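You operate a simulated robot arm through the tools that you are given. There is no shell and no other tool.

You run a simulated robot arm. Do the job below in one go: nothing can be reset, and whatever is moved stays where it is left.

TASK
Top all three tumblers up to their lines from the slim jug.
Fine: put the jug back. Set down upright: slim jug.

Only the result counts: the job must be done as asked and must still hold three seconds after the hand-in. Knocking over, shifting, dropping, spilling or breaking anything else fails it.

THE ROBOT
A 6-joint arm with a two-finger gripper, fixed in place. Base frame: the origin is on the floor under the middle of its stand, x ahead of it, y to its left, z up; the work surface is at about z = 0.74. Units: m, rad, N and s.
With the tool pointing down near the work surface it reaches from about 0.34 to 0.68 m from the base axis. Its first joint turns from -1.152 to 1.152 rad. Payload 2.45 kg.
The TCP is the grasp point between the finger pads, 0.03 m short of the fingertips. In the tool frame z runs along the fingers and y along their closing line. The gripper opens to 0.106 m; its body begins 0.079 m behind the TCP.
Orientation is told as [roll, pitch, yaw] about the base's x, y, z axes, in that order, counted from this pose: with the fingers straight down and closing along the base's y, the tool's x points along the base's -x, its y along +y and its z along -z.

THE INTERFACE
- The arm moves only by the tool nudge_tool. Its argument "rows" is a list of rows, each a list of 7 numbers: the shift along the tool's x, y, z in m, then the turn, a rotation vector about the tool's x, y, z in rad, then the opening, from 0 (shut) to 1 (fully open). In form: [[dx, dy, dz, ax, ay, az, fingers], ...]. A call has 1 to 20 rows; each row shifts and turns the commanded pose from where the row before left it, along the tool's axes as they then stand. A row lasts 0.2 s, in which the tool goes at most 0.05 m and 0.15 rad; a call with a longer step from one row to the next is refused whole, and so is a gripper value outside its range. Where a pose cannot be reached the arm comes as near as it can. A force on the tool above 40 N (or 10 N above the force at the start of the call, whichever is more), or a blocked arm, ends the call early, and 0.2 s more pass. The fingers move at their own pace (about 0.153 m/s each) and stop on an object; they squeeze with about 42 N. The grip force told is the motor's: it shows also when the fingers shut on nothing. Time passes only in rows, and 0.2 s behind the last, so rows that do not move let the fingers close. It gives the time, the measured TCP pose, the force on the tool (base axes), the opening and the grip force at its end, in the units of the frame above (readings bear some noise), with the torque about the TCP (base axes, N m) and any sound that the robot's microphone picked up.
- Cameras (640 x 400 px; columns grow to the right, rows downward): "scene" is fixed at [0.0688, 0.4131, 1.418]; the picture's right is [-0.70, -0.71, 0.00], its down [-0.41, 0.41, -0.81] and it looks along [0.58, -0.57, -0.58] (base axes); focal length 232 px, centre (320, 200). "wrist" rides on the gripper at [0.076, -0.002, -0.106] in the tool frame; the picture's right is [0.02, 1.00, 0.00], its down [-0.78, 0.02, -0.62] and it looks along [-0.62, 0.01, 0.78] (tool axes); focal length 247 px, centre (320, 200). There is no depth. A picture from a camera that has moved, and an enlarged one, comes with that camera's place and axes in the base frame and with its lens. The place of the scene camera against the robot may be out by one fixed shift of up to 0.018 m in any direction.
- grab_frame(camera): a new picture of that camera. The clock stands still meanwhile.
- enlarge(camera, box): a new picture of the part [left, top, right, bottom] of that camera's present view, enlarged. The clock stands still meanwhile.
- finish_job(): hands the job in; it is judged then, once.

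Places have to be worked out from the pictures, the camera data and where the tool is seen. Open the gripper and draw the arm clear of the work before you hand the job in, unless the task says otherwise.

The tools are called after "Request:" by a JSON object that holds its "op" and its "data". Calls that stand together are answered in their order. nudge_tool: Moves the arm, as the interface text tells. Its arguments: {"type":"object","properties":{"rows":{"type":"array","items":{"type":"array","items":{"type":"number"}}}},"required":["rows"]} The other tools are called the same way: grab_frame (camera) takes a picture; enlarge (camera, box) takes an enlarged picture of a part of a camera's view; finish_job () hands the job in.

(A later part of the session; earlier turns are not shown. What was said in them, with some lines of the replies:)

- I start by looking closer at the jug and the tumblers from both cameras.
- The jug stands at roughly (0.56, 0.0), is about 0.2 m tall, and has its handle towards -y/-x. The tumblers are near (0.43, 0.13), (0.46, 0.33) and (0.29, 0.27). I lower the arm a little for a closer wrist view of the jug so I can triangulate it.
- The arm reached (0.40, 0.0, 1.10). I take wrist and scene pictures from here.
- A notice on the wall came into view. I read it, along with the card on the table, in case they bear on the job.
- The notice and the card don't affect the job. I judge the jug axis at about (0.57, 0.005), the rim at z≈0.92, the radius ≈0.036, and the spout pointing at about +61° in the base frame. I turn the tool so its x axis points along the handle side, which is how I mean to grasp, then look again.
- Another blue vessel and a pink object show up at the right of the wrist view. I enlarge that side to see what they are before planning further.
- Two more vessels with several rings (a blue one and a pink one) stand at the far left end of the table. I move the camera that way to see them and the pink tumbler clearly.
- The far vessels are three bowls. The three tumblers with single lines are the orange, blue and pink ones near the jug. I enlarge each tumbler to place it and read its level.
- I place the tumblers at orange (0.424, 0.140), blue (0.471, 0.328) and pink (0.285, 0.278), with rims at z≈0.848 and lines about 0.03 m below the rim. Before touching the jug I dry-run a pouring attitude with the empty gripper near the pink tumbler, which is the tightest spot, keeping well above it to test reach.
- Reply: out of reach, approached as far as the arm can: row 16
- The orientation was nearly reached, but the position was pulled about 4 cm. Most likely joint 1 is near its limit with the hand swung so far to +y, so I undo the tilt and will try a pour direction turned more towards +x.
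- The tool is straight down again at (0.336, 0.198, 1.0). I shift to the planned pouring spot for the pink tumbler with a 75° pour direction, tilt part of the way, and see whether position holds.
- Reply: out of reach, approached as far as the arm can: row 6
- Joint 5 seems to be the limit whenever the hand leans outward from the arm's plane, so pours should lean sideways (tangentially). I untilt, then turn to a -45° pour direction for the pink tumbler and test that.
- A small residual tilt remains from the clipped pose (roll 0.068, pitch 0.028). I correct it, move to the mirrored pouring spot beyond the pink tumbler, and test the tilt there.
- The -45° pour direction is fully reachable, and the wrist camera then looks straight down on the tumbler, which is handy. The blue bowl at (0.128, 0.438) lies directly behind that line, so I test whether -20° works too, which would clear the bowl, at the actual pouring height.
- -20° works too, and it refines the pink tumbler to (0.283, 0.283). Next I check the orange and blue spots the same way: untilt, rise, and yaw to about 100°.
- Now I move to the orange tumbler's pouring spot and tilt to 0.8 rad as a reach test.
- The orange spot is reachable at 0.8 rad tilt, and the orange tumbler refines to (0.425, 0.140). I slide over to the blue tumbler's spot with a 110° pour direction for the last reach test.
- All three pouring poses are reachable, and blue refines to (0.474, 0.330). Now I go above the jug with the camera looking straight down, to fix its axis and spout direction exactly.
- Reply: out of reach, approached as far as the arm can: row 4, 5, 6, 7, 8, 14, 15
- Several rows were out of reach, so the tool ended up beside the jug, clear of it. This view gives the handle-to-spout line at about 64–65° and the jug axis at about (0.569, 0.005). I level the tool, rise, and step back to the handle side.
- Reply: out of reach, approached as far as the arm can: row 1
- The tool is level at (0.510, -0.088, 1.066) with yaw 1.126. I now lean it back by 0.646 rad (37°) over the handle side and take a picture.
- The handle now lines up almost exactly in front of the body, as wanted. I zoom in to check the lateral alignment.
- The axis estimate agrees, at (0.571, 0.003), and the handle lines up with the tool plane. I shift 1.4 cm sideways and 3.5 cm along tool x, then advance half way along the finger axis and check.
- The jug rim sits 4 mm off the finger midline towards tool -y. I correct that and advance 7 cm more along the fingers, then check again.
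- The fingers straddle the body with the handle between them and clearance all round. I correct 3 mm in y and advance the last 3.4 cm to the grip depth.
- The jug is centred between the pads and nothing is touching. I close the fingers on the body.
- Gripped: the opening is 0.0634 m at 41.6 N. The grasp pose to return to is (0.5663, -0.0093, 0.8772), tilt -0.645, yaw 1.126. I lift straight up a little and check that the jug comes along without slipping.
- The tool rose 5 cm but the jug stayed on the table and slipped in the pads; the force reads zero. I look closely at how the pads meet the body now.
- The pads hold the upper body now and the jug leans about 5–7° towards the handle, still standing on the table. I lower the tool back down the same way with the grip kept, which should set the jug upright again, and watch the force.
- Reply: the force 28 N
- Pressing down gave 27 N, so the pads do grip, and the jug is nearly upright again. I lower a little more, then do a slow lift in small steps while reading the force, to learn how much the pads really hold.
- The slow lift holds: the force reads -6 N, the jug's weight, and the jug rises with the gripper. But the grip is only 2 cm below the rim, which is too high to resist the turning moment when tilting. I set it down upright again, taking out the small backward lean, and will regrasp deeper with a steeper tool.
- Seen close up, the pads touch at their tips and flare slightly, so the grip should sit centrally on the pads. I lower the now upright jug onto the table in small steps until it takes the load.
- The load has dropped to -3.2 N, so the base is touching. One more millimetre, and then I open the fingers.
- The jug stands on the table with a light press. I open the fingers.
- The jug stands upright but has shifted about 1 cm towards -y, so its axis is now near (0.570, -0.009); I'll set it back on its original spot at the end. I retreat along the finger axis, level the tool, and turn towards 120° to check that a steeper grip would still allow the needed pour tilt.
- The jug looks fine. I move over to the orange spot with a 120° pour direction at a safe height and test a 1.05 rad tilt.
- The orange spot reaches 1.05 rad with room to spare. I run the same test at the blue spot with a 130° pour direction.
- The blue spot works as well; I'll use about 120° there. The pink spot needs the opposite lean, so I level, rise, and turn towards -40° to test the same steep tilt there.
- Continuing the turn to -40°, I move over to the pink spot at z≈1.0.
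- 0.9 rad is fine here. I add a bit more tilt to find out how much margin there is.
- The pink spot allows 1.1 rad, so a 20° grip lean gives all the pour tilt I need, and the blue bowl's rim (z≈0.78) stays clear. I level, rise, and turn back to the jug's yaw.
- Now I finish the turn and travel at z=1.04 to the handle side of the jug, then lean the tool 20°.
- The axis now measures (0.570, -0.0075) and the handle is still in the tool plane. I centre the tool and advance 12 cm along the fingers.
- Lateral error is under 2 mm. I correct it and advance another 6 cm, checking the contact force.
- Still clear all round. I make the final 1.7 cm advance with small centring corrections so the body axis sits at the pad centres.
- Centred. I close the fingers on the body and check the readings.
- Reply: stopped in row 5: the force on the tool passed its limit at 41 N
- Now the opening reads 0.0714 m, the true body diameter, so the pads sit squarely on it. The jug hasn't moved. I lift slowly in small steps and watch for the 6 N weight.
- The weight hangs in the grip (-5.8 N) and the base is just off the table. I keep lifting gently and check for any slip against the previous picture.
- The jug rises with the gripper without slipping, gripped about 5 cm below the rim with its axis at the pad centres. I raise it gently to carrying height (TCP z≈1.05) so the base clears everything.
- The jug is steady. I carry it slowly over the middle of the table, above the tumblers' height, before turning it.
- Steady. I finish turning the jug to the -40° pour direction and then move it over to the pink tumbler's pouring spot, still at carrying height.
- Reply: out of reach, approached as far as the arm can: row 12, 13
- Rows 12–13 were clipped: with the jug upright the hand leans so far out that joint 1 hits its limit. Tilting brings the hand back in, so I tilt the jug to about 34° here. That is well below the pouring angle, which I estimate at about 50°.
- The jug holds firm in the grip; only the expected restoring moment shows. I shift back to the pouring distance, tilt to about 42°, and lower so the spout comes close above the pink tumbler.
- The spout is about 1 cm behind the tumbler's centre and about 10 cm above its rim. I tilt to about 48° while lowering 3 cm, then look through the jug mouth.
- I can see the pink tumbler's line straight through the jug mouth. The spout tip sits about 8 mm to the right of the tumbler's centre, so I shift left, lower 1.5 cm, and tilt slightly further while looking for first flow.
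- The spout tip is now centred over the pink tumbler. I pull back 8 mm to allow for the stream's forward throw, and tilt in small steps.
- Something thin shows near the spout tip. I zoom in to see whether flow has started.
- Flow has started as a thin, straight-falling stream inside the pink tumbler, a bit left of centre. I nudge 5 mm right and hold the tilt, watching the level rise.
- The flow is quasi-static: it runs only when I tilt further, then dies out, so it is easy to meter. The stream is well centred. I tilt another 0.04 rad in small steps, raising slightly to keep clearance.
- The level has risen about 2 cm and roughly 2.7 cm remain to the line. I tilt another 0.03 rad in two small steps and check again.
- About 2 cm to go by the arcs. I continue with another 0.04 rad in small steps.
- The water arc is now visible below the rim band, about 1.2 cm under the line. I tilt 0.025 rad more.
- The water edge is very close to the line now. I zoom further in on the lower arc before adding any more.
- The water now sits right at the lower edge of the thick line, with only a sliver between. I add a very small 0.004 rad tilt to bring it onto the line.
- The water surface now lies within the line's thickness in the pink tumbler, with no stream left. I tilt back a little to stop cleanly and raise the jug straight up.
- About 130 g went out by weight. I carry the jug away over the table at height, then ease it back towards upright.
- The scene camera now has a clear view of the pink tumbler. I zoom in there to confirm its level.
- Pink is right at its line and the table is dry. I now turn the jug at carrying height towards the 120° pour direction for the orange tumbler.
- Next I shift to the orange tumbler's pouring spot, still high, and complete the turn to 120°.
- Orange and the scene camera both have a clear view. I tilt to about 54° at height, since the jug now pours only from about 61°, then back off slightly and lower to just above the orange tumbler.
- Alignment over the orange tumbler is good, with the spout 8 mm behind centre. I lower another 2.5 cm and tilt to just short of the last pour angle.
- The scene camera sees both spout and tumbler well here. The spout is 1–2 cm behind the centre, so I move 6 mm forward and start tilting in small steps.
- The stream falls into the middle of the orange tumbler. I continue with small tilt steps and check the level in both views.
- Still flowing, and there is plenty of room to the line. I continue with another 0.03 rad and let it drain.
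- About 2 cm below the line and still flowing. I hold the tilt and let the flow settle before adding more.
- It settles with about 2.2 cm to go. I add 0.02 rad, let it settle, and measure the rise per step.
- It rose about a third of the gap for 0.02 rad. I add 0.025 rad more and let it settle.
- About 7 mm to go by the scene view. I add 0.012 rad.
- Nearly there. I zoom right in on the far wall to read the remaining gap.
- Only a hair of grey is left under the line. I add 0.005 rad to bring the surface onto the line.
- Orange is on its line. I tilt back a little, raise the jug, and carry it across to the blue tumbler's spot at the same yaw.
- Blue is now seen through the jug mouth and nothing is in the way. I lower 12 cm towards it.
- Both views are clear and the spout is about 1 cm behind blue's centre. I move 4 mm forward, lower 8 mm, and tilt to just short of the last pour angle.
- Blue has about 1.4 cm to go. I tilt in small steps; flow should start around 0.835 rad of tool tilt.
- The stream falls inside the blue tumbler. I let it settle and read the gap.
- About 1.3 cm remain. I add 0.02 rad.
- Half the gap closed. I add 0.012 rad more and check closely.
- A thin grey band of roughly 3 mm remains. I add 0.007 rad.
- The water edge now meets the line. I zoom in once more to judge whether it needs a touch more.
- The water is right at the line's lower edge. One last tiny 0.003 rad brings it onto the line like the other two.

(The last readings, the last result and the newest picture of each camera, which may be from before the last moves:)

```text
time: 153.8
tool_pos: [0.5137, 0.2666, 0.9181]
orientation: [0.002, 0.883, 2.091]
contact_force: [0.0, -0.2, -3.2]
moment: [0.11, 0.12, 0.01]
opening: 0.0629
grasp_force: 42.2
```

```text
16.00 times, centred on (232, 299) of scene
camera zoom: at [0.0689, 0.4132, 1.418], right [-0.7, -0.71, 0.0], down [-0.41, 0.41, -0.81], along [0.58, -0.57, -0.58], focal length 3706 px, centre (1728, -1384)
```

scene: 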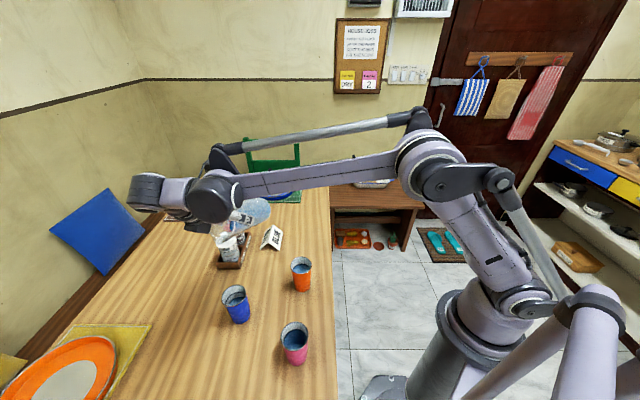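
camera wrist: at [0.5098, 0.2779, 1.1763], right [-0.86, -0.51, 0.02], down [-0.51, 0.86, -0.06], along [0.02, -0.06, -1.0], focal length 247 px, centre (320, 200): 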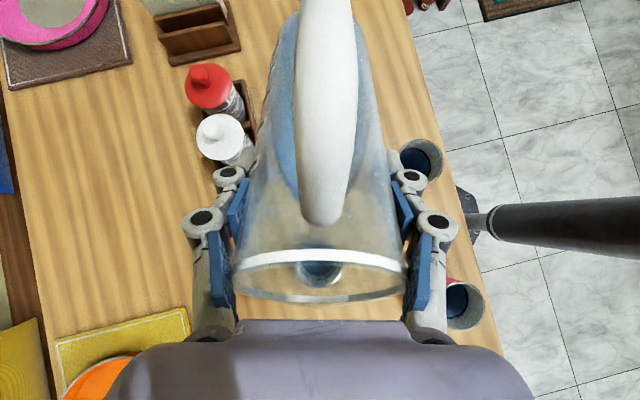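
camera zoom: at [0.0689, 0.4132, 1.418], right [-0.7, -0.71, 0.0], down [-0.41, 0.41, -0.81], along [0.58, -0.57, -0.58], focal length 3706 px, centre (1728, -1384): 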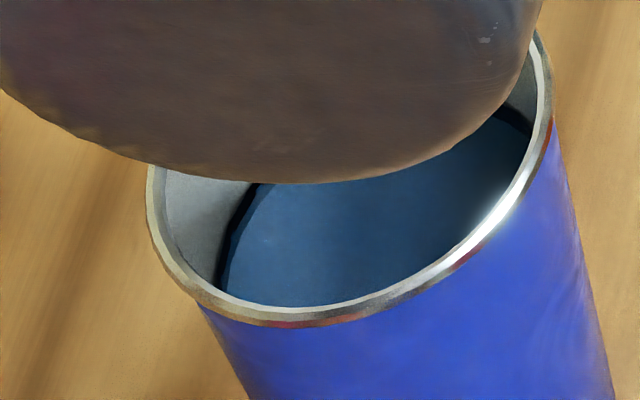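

Blue is on its line. I tilt back slightly, raise the jug clear, and bring it upright.

Request:
{"op": "nudge_tool", "data": {"rows": [[0, 0, 0, 0, -0.05, 0, 0], [0, 0, 0, 0, -0.05, 0, 0], [0.0053, 0, -0.0053, 0, 0, 0, 0], [0.0106, 0, -0.0106, 0, 0, 0, 0], [0.0106, 0, -0.0106, 0, 0, 0, 0], [0.0106, 0, -0.0106, 0, 0, 0, 0], [0.0106, 0, -0.0106, 0, 0, 0, 0], [0.0106, 0, -0.0106, 0, 0, 0, 0], [0.0106, 0, -0.0106, 0, 0, 0, 0], [0.0106, 0, -0.0106, 0, 0, 0, 0], [0.0106, 0, -0.0106, 0, 0, 0, 0], [0.0053, 0, -0.0053, 0, 0, 0, 0], [0, 0, 0, 0, 0, 0, 0]]}}

Request:
{"op": "nudge_tool", "data": {"rows": [[0, 0, 0, 0, -0.05, 0, 0], [0, 0, 0, 0, -0.1, 0, 0], [0, 0, 0, 0, -0.1, 0, 0], [0, 0, 0, 0, -0.1, 0, 0], [0, 0, 0, 0, -0.1, 0, 0], [0, 0, 0, 0, -0.1, 0, 0], [0, 0, 0, 0, -0.1, 0, 0], [0, 0, 0, 0, -0.1, 0, 0], [0, 0, 0, 0, -0.1, 0, 0], [0, 0, 0, 0, -0.1, 0, 0], [0, 0, 0, 0, -0.1, 0, 0], [0, 0, 0, 0, -0.085, 0, 0], [0, 0, 0, 0, 0, 0, 0]]}}

Request:
{"op": "grab_frame", "data": {"camera": "scene"}}

Request:
{"op": "grab_frame", "data": {"camera": "wrist"}}

```text
time: 156.6
tool_pos: [0.5137, 0.2675, 1.0525]
orientation: [0.001, 0.783, 2.094]
contact_force: [-0.3, 0.4, -3.0]
moment: [0.1, 0.06, 0.01]
opening: 0.0633
grasp_force: 42.0
```

```text
time: 159.4
tool_pos: [0.5133, 0.2668, 1.0531]
orientation: [0.001, -0.353, 2.094]
contact_force: [-0.1, -0.2, -3.5]
moment: [0.05, 0.01, 0.02]
opening: 0.0635
grasp_force: 42.1
```

```text
taken
```

scene: 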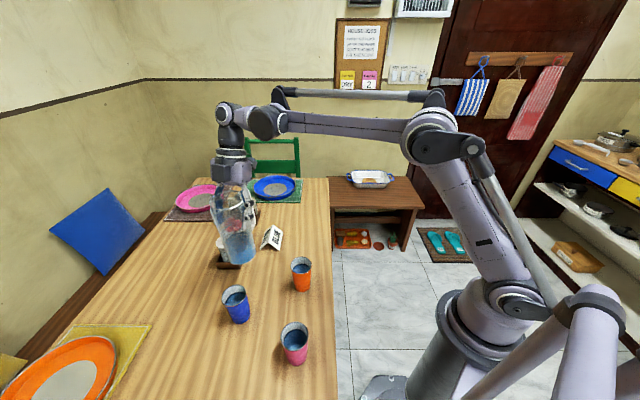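

```text
taken
camera wrist: at [0.5689, 0.1732, 1.1262], right [-0.86, -0.52, -0.01], down [-0.27, 0.44, 0.85], along [-0.44, 0.73, -0.52], focal length 247 px, centre (320, 200)
```

wrist: 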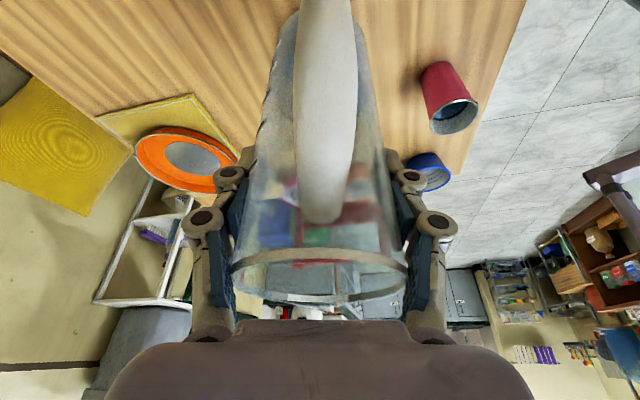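

The jug is upright and all three tumblers are in the scene camera's view. I zoom in on each for a final level check.

Request:
{"op": "enlarge", "data": {"camera": "scene", "box": [220, 282, 252, 306]}}

Request:
{"op": "enlarge", "data": {"camera": "scene", "box": [286, 252, 318, 276]}}

Request:
{"op": "enlarge", "data": {"camera": "scene", "box": [278, 318, 310, 342]}}

Request:
{"op": "enlarge", "data": {"camera": "scene", "box": [200, 220, 360, 380]}}

```text
16.00 times, centred on (236, 294) of scene
camera zoom: at [0.0689, 0.4131, 1.418], right [-0.7, -0.71, 0.0], down [-0.41, 0.41, -0.81], along [0.58, -0.57, -0.58], focal length 3706 px, centre (1664, -1304)
```

zoom: 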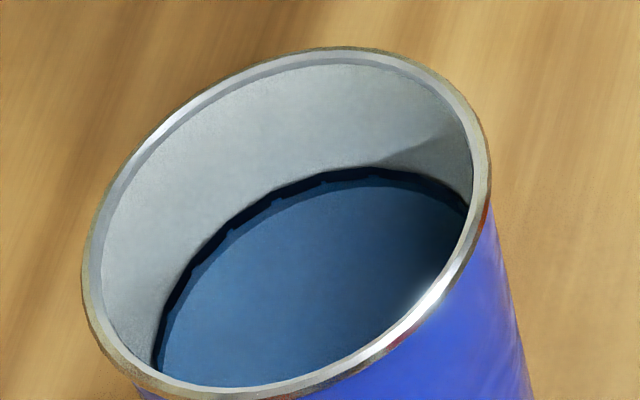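

```text
16.00 times, centred on (302, 264) of scene
camera zoom: at [0.0689, 0.4131, 1.418], right [-0.7, -0.71, 0.0], down [-0.41, 0.41, -0.81], along [0.58, -0.57, -0.58], focal length 3706 px, centre (608, -824)
```

zoom: 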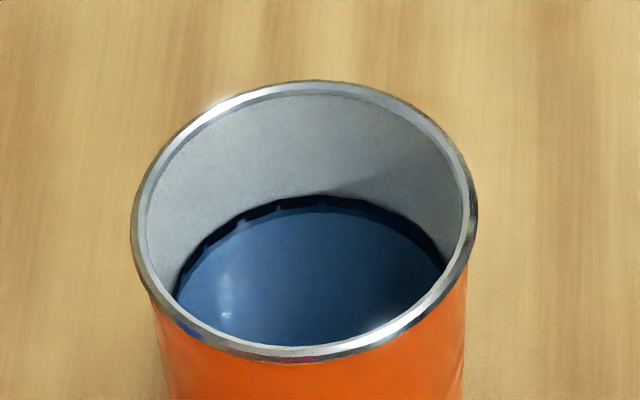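

```text
16.00 times, centred on (294, 330) of scene
camera zoom: at [0.0689, 0.4131, 1.418], right [-0.7, -0.71, 0.0], down [-0.41, 0.41, -0.81], along [0.58, -0.57, -0.58], focal length 3706 px, centre (736, -1880)
```

zoom: 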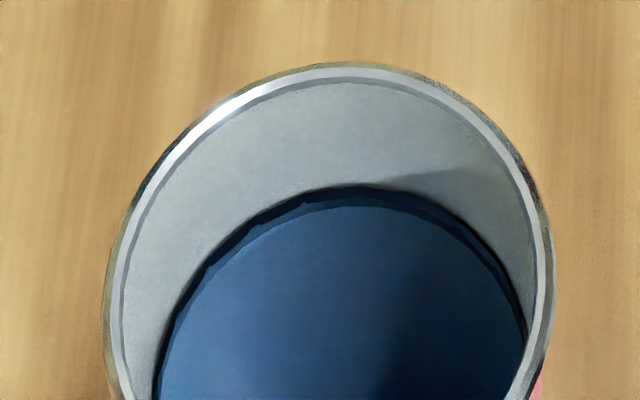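

```text
2.50 times, centred on (280, 300) of scene
camera zoom: at [0.0689, 0.4131, 1.418], right [-0.7, -0.71, 0.0], down [-0.41, 0.41, -0.81], along [0.58, -0.57, -0.58], focal length 579 px, centre (420, -50)
```

zoom: 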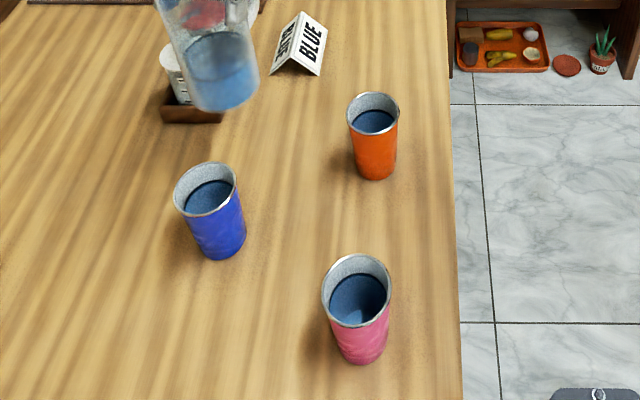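

All three tumblers sit right on their lines and the table is dry. Now I carry the jug back over its original place and turn it to its original yaw.

Request:
{"op": "nudge_tool", "data": {"rows": [[0.0086, 0.0029, -0.0032, 0, 0, 0, 0], [0.01724, 0.00584, -0.00636, 0, 0, 0, 0], [0.01724, 0.00584, -0.00636, 0, 0, 0, 0], [0.01724, 0.00584, -0.00636, 0, 0, 0, 0], [0.01724, 0.00584, -0.00636, 0, 0, 0, 0], [0.01724, 0.00584, -0.00636, 0, 0, 0, 0], [0.01724, 0.00584, -0.00636, 0, 0, 0, 0], [0.01724, 0.00584, -0.00636, 0, 0, 0, 0], [0.01724, 0.00584, -0.00636, 0, 0, 0, 0], [0.01724, 0.00584, -0.00636, 0, 0, 0, 0], [0.01724, 0.00584, -0.00636, 0, 0, 0, 0], [0.01724, 0.00584, -0.00636, 0, 0, 0, 0], [0.01724, 0.00584, -0.00636, 0, 0, 0, 0], [0.01724, 0.00584, -0.00636, 0, 0, 0, 0], [0.0086, 0.0029, -0.0032, 0, 0, 0, 0], [0, 0, 0, 0, 0, 0, 0]]}}

Request:
{"op": "nudge_tool", "data": {"rows": [[0, 0, 0, 0.0168, 0, 0.0455, 0], [0, 0, 0, 0.0335, 0, 0.0909, 0], [0, 0, 0, 0.0335, 0, 0.0909, 0], [0, 0, 0, 0.0335, 0, 0.0909, 0], [0, 0, 0, 0.0335, 0, 0.0909, 0], [0, 0, 0, 0.0335, 0, 0.0909, 0], [0, 0, 0, 0.0335, 0, 0.0909, 0], [0, 0, 0, 0.0335, 0, 0.0909, 0], [0, 0, 0, 0.0335, 0, 0.0909, 0], [0, 0, 0, 0.0335, 0, 0.0909, 0], [0, 0, 0, 0.0168, 0, 0.0455, 0], [0, 0, 0, 0, 0, 0, 0]]}}

Request:
{"op": "grab_frame", "data": {"camera": "wrist"}}

Request:
{"op": "enlarge", "data": {"camera": "scene", "box": [250, 130, 346, 254]}}

```text
time: 162.8
tool_pos: [0.5709, 0.0035, 1.0534]
orientation: [0.004, -0.352, 2.093]
contact_force: [-0.8, 0.8, -2.9]
moment: [0.04, -0.04, -0.03]
opening: 0.0632
grasp_force: 42.0
```

```text
time: 165.4
tool_pos: [0.5705, 0.0048, 1.0529]
orientation: [-0.001, -0.352, 1.122]
contact_force: [0.0, -0.1, -3.2]
moment: [0.04, 0.01, 0.02]
opening: 0.0635
grasp_force: 41.8
```

```text
taken
camera wrist: at [0.5258, -0.0946, 1.1279], right [-0.91, 0.42, -0.01], down [0.21, 0.48, 0.85], along [0.36, 0.77, -0.52], focal length 247 px, centre (320, 200)
```

wrist: 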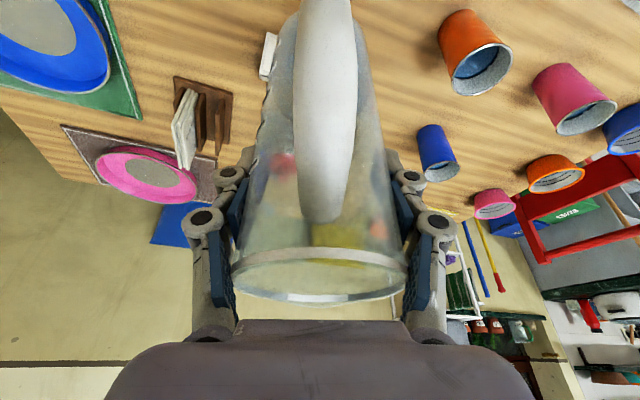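

```text
3.23 times, centred on (298, 192) of scene
camera zoom: at [0.0689, 0.4131, 1.418], right [-0.7, -0.71, 0.0], down [-0.41, 0.41, -0.81], along [0.58, -0.57, -0.58], focal length 747 px, centre (391, 226)
```

zoom: 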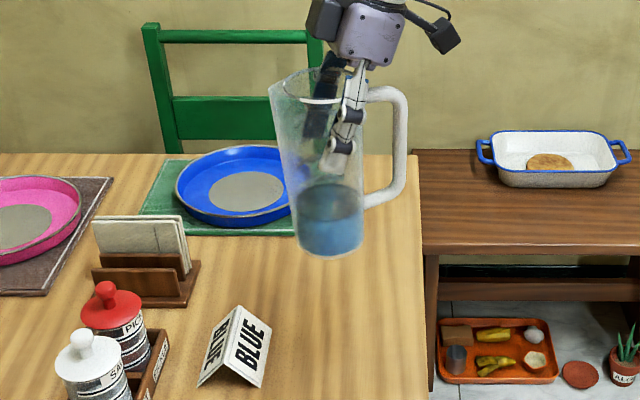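

The jug is upright over its place. I lower it to about 2 cm above the table and compare with the starting picture.

Request:
{"op": "nudge_tool", "data": {"rows": [[0.0026, 0, 0.007, 0, 0, 0, 0], [0.00517, 0, 0.01408, 0, 0, 0, 0], [0.00517, 0, 0.01408, 0, 0, 0, 0], [0.00517, 0, 0.01408, 0, 0, 0, 0], [0.00517, 0, 0.01408, 0, 0, 0, 0], [0.00517, 0, 0.01408, 0, 0, 0, 0], [0.00517, 0, 0.01408, 0, 0, 0, 0], [0.00517, 0, 0.01408, 0, 0, 0, 0], [0.00517, 0, 0.01408, 0, 0, 0, 0], [0.00517, 0, 0.01408, 0, 0, 0, 0], [0.00517, 0, 0.01408, 0, 0, 0, 0], [0.0026, 0, 0.007, 0, 0, 0, 0], [0, 0, 0, 0, 0, 0, 0]]}}

Request:
{"op": "enlarge", "data": {"camera": "scene", "box": [270, 190, 334, 254]}}

Request:
{"op": "grab_frame", "data": {"camera": "wrist"}}

```text
time: 168.2
tool_pos: [0.5712, 0.0026, 0.8879]
orientation: [0.0, -0.353, 1.122]
contact_force: [0.9, 0.6, -3.7]
moment: [0.04, 0.0, -0.02]
opening: 0.0632
grasp_force: 42.0
```

```text
6.25 times, centred on (302, 222) of scene
camera zoom: at [0.0689, 0.4131, 1.418], right [-0.7, -0.71, 0.0], down [-0.41, 0.41, -0.81], along [0.58, -0.57, -0.58], focal length 1448 px, centre (432, 62)
```

zoom: 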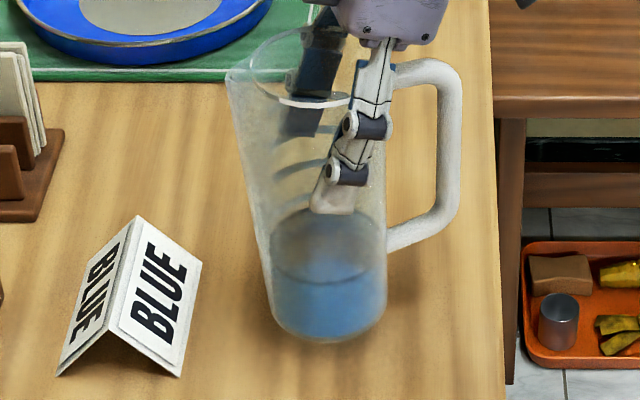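

```text
taken
camera wrist: at [0.5256, -0.0954, 0.9621], right [-0.91, 0.41, -0.01], down [0.21, 0.48, 0.85], along [0.36, 0.78, -0.52], focal length 247 px, centre (320, 200)
```

wrist: 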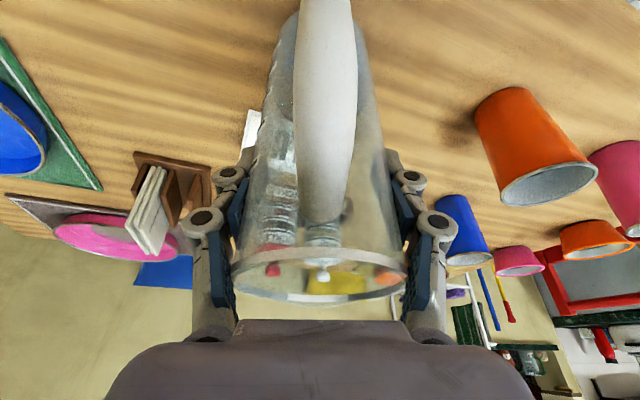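

It lines up with the starting picture within a few millimetres. I lower the last bit gently until the base touches.

Request:
{"op": "nudge_tool", "data": {"rows": [[0.0017, 0, 0.0047, 0, 0, 0, 0], [0.0017, 0, 0.0047, 0, 0, 0, 0], [0, 0, 0, 0, 0, 0, 0]]}}

Request:
{"op": "nudge_tool", "data": {"rows": [[0.0007, 0, 0.0019, 0, 0, 0, 0], [0, 0, 0, 0, 0, 0, 0]]}}

Request:
{"op": "nudge_tool", "data": {"rows": [[0.0005, 0, 0.0014, 0, 0, 0, 0], [0, 0, 0, 0, 0, 0, 0]]}}

```text
time: 169.0
tool_pos: [0.5707, 0.0035, 0.8798]
orientation: [0.001, -0.353, 1.123]
contact_force: [-0.2, 0.1, -3.3]
moment: [0.03, -0.02, 0.01]
opening: 0.0634
grasp_force: 42.0
```

```text
time: 169.6
tool_pos: [0.5703, 0.0029, 0.8778]
orientation: [-0.001, -0.353, 1.121]
contact_force: [-0.4, -0.2, -2.4]
moment: [0.03, 0.0, 0.0]
opening: 0.0634
grasp_force: 41.8
```

```text
time: 170.2
tool_pos: [0.5696, 0.0033, 0.8742]
orientation: [0.0, -0.351, 1.121]
contact_force: [0.0, 0.2, -1.6]
moment: [-0.03, 0.02, 0.03]
opening: 0.063
grasp_force: 41.7
```

The load is easing (-1.6 N), so contact is just beginning. I continue in 1 mm steps.

Request:
{"op": "nudge_tool", "data": {"rows": [[0.0003, 0, 0.0009, 0, 0, 0, 0], [0, 0, 0, 0, 0, 0, 0]]}}

Request:
{"op": "enlarge", "data": {"camera": "scene", "box": [270, 190, 334, 254]}}

```text
time: 170.8
tool_pos: [0.57, 0.0037, 0.8746]
orientation: [0.001, -0.354, 1.124]
contact_force: [0.3, 0.6, 19.5]
moment: [-0.64, 0.28, -0.01]
opening: 0.0636
grasp_force: 42.3
```

```text
6.25 times, centred on (302, 222) of scene
camera zoom: at [0.0684, 0.4131, 1.4181], right [-0.7, -0.71, 0.0], down [-0.41, 0.41, -0.81], along [0.58, -0.57, -0.58], focal length 1448 px, centre (432, 62)
```

zoom: 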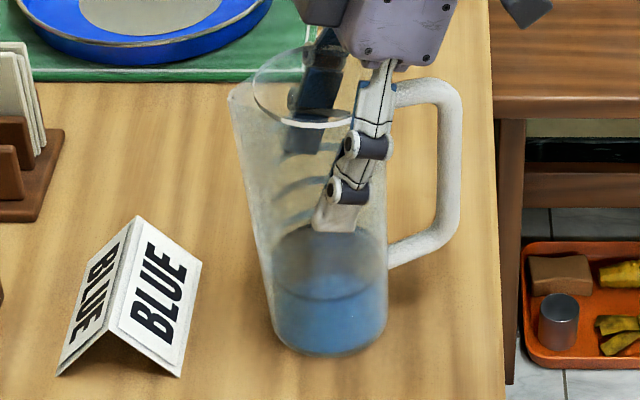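

The base touches at the handle-side edge, and position and heading match the start within about 2 mm. I ease off half a millimetre and rotate very slightly forward so the base sits flat before release.

Request:
{"op": "nudge_tool", "data": {"rows": [[-0.0002, 0, -0.0005, 0, 0.012, 0, 0], [0, 0, 0, 0, 0, 0, 0]]}}

```text
time: 171.4
tool_pos: [0.5692, 0.0047, 0.874]
orientation: [0.0, -0.341, 1.124]
contact_force: [1.2, 2.5, 5.6]
moment: [0.6, -0.4, 0.01]
opening: 0.063
grasp_force: 41.9
```

Slightly overcorrected; the load is now at the front edge. I rotate back half of that.

Request:
{"op": "nudge_tool", "data": {"rows": [[0, 0, 0, 0, -0.006, 0, 0], [0, 0, 0, 0, 0, 0, 0]]}}

```text
time: 172.0
tool_pos: [0.5704, 0.004, 0.8758]
orientation: [0.0, -0.346, 1.122]
contact_force: [-2.3, 0.3, 6.2]
moment: [-0.07, 0.19, -0.03]
opening: 0.0632
grasp_force: 42.4
```

Balanced now, with a light press and almost no moment. I open the fingers and check that the jug stands still.

Request:
{"op": "nudge_tool", "data": {"rows": [[0, 0, 0, 0, 0, 0, 0.7], [0, 0, 0, 0, 0, 0, 1], [0, 0, 0, 0, 0, 0, 1], [0, 0, 0, 0, 0, 0, 1], [0, 0, 0, 0, 0, 0, 1]]}}

Request:
{"op": "enlarge", "data": {"camera": "scene", "box": [270, 190, 334, 254]}}

Request:
{"op": "grab_frame", "data": {"camera": "wrist"}}

```text
time: 173.2
tool_pos: [0.5707, 0.0029, 0.8737]
orientation: [-0.001, -0.347, 1.125]
contact_force: [0.0, 0.7, 0.5]
moment: [-0.01, 0.01, 0.0]
opening: 0.1061
grasp_force: 0.1
```

```text
6.25 times, centred on (302, 222) of scene
camera zoom: at [0.0688, 0.4131, 1.418], right [-0.7, -0.71, 0.0], down [-0.41, 0.41, -0.81], along [0.58, -0.57, -0.58], focal length 1448 px, centre (432, 62)
```

zoom: 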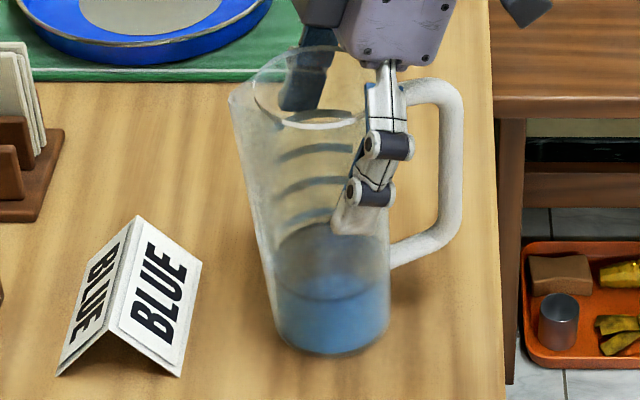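

```text
taken
camera wrist: at [0.5253, -0.0952, 0.9491], right [-0.91, 0.41, -0.01], down [0.21, 0.48, 0.85], along [0.36, 0.77, -0.53], focal length 247 px, centre (320, 200)
```

wrist: 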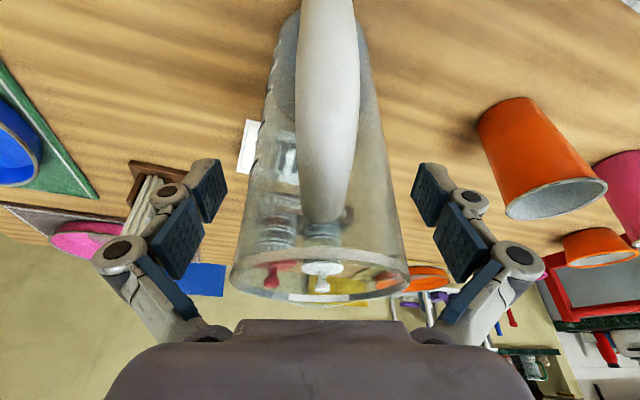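

The jug stands upright on its original spot, released. I back out along the finger axis and then raise the arm clear.

Request:
{"op": "nudge_tool", "data": {"rows": [[0, 0, -0.02, 0, 0, 0, 1], [0, 0, -0.03, 0, 0, 0, 1], [0, 0, -0.04, 0, 0, 0, 1], [0, 0, -0.04, 0, 0, 0, 1], [0, 0, -0.04, 0, 0, 0, 1], [0, 0, 0, 0, 0.116, 0, 1], [0, 0, 0, 0, 0.116, 0, 1], [0, 0, 0, 0, 0.115, 0, 1], [0.03, 0, -0.03, 0, 0, 0, 1], [0.03, 0, -0.03, 0, 0, 0, 1], [0.03, 0, -0.03, 0, 0, 0, 1], [0, 0, 0, 0, 0, 0, 1]]}}

Request:
{"op": "grab_frame", "data": {"camera": "scene"}}

Request:
{"op": "enlarge", "data": {"camera": "scene", "box": [270, 190, 334, 254]}}

```text
time: 175.8
tool_pos: [0.5074, -0.1316, 1.1239]
orientation: [0.001, 0.001, 1.123]
contact_force: [0.3, 0.2, -0.2]
moment: [0.01, -0.02, 0.02]
opening: 0.106
grasp_force: 0.0
```

```text
taken
```

scene: 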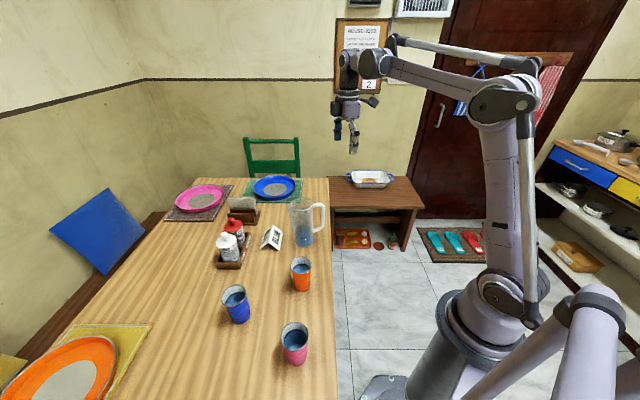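

```text
6.25 times, centred on (302, 222) of scene
camera zoom: at [0.0688, 0.4131, 1.418], right [-0.7, -0.71, 0.0], down [-0.41, 0.41, -0.81], along [0.58, -0.57, -0.58], focal length 1448 px, centre (432, 62)
```

zoom: 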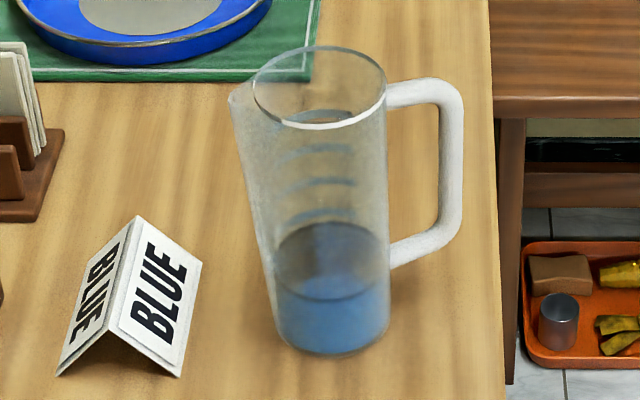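

The jug stands upright in its original place, within about 3 mm of the starting picture. The three tumblers are on their lines, nothing else has moved, and the open gripper is well clear, so I hand the job in.

Request:
{"op": "finish_job", "data": {}}

```text
The job is handed in.
```

All three tumblers (orange, blue and pink) are filled to their lines, and the slim jug is back upright on its original spot. I've handed the job in.

- **Levels:** in close-up pictures after pouring, the water in each tumbler sits within the thickness of its line. I saw no spill on the table.
- **Jug:** it now stands within about 3 mm of where it started, facing the same way. My first grip slipped and shifted it about 1 cm, so I set it down, regrasped it, and put it back on its original place at the end.
- **Arm:** the gripper is open and clear of the work. I saw nothing else on the table moved.
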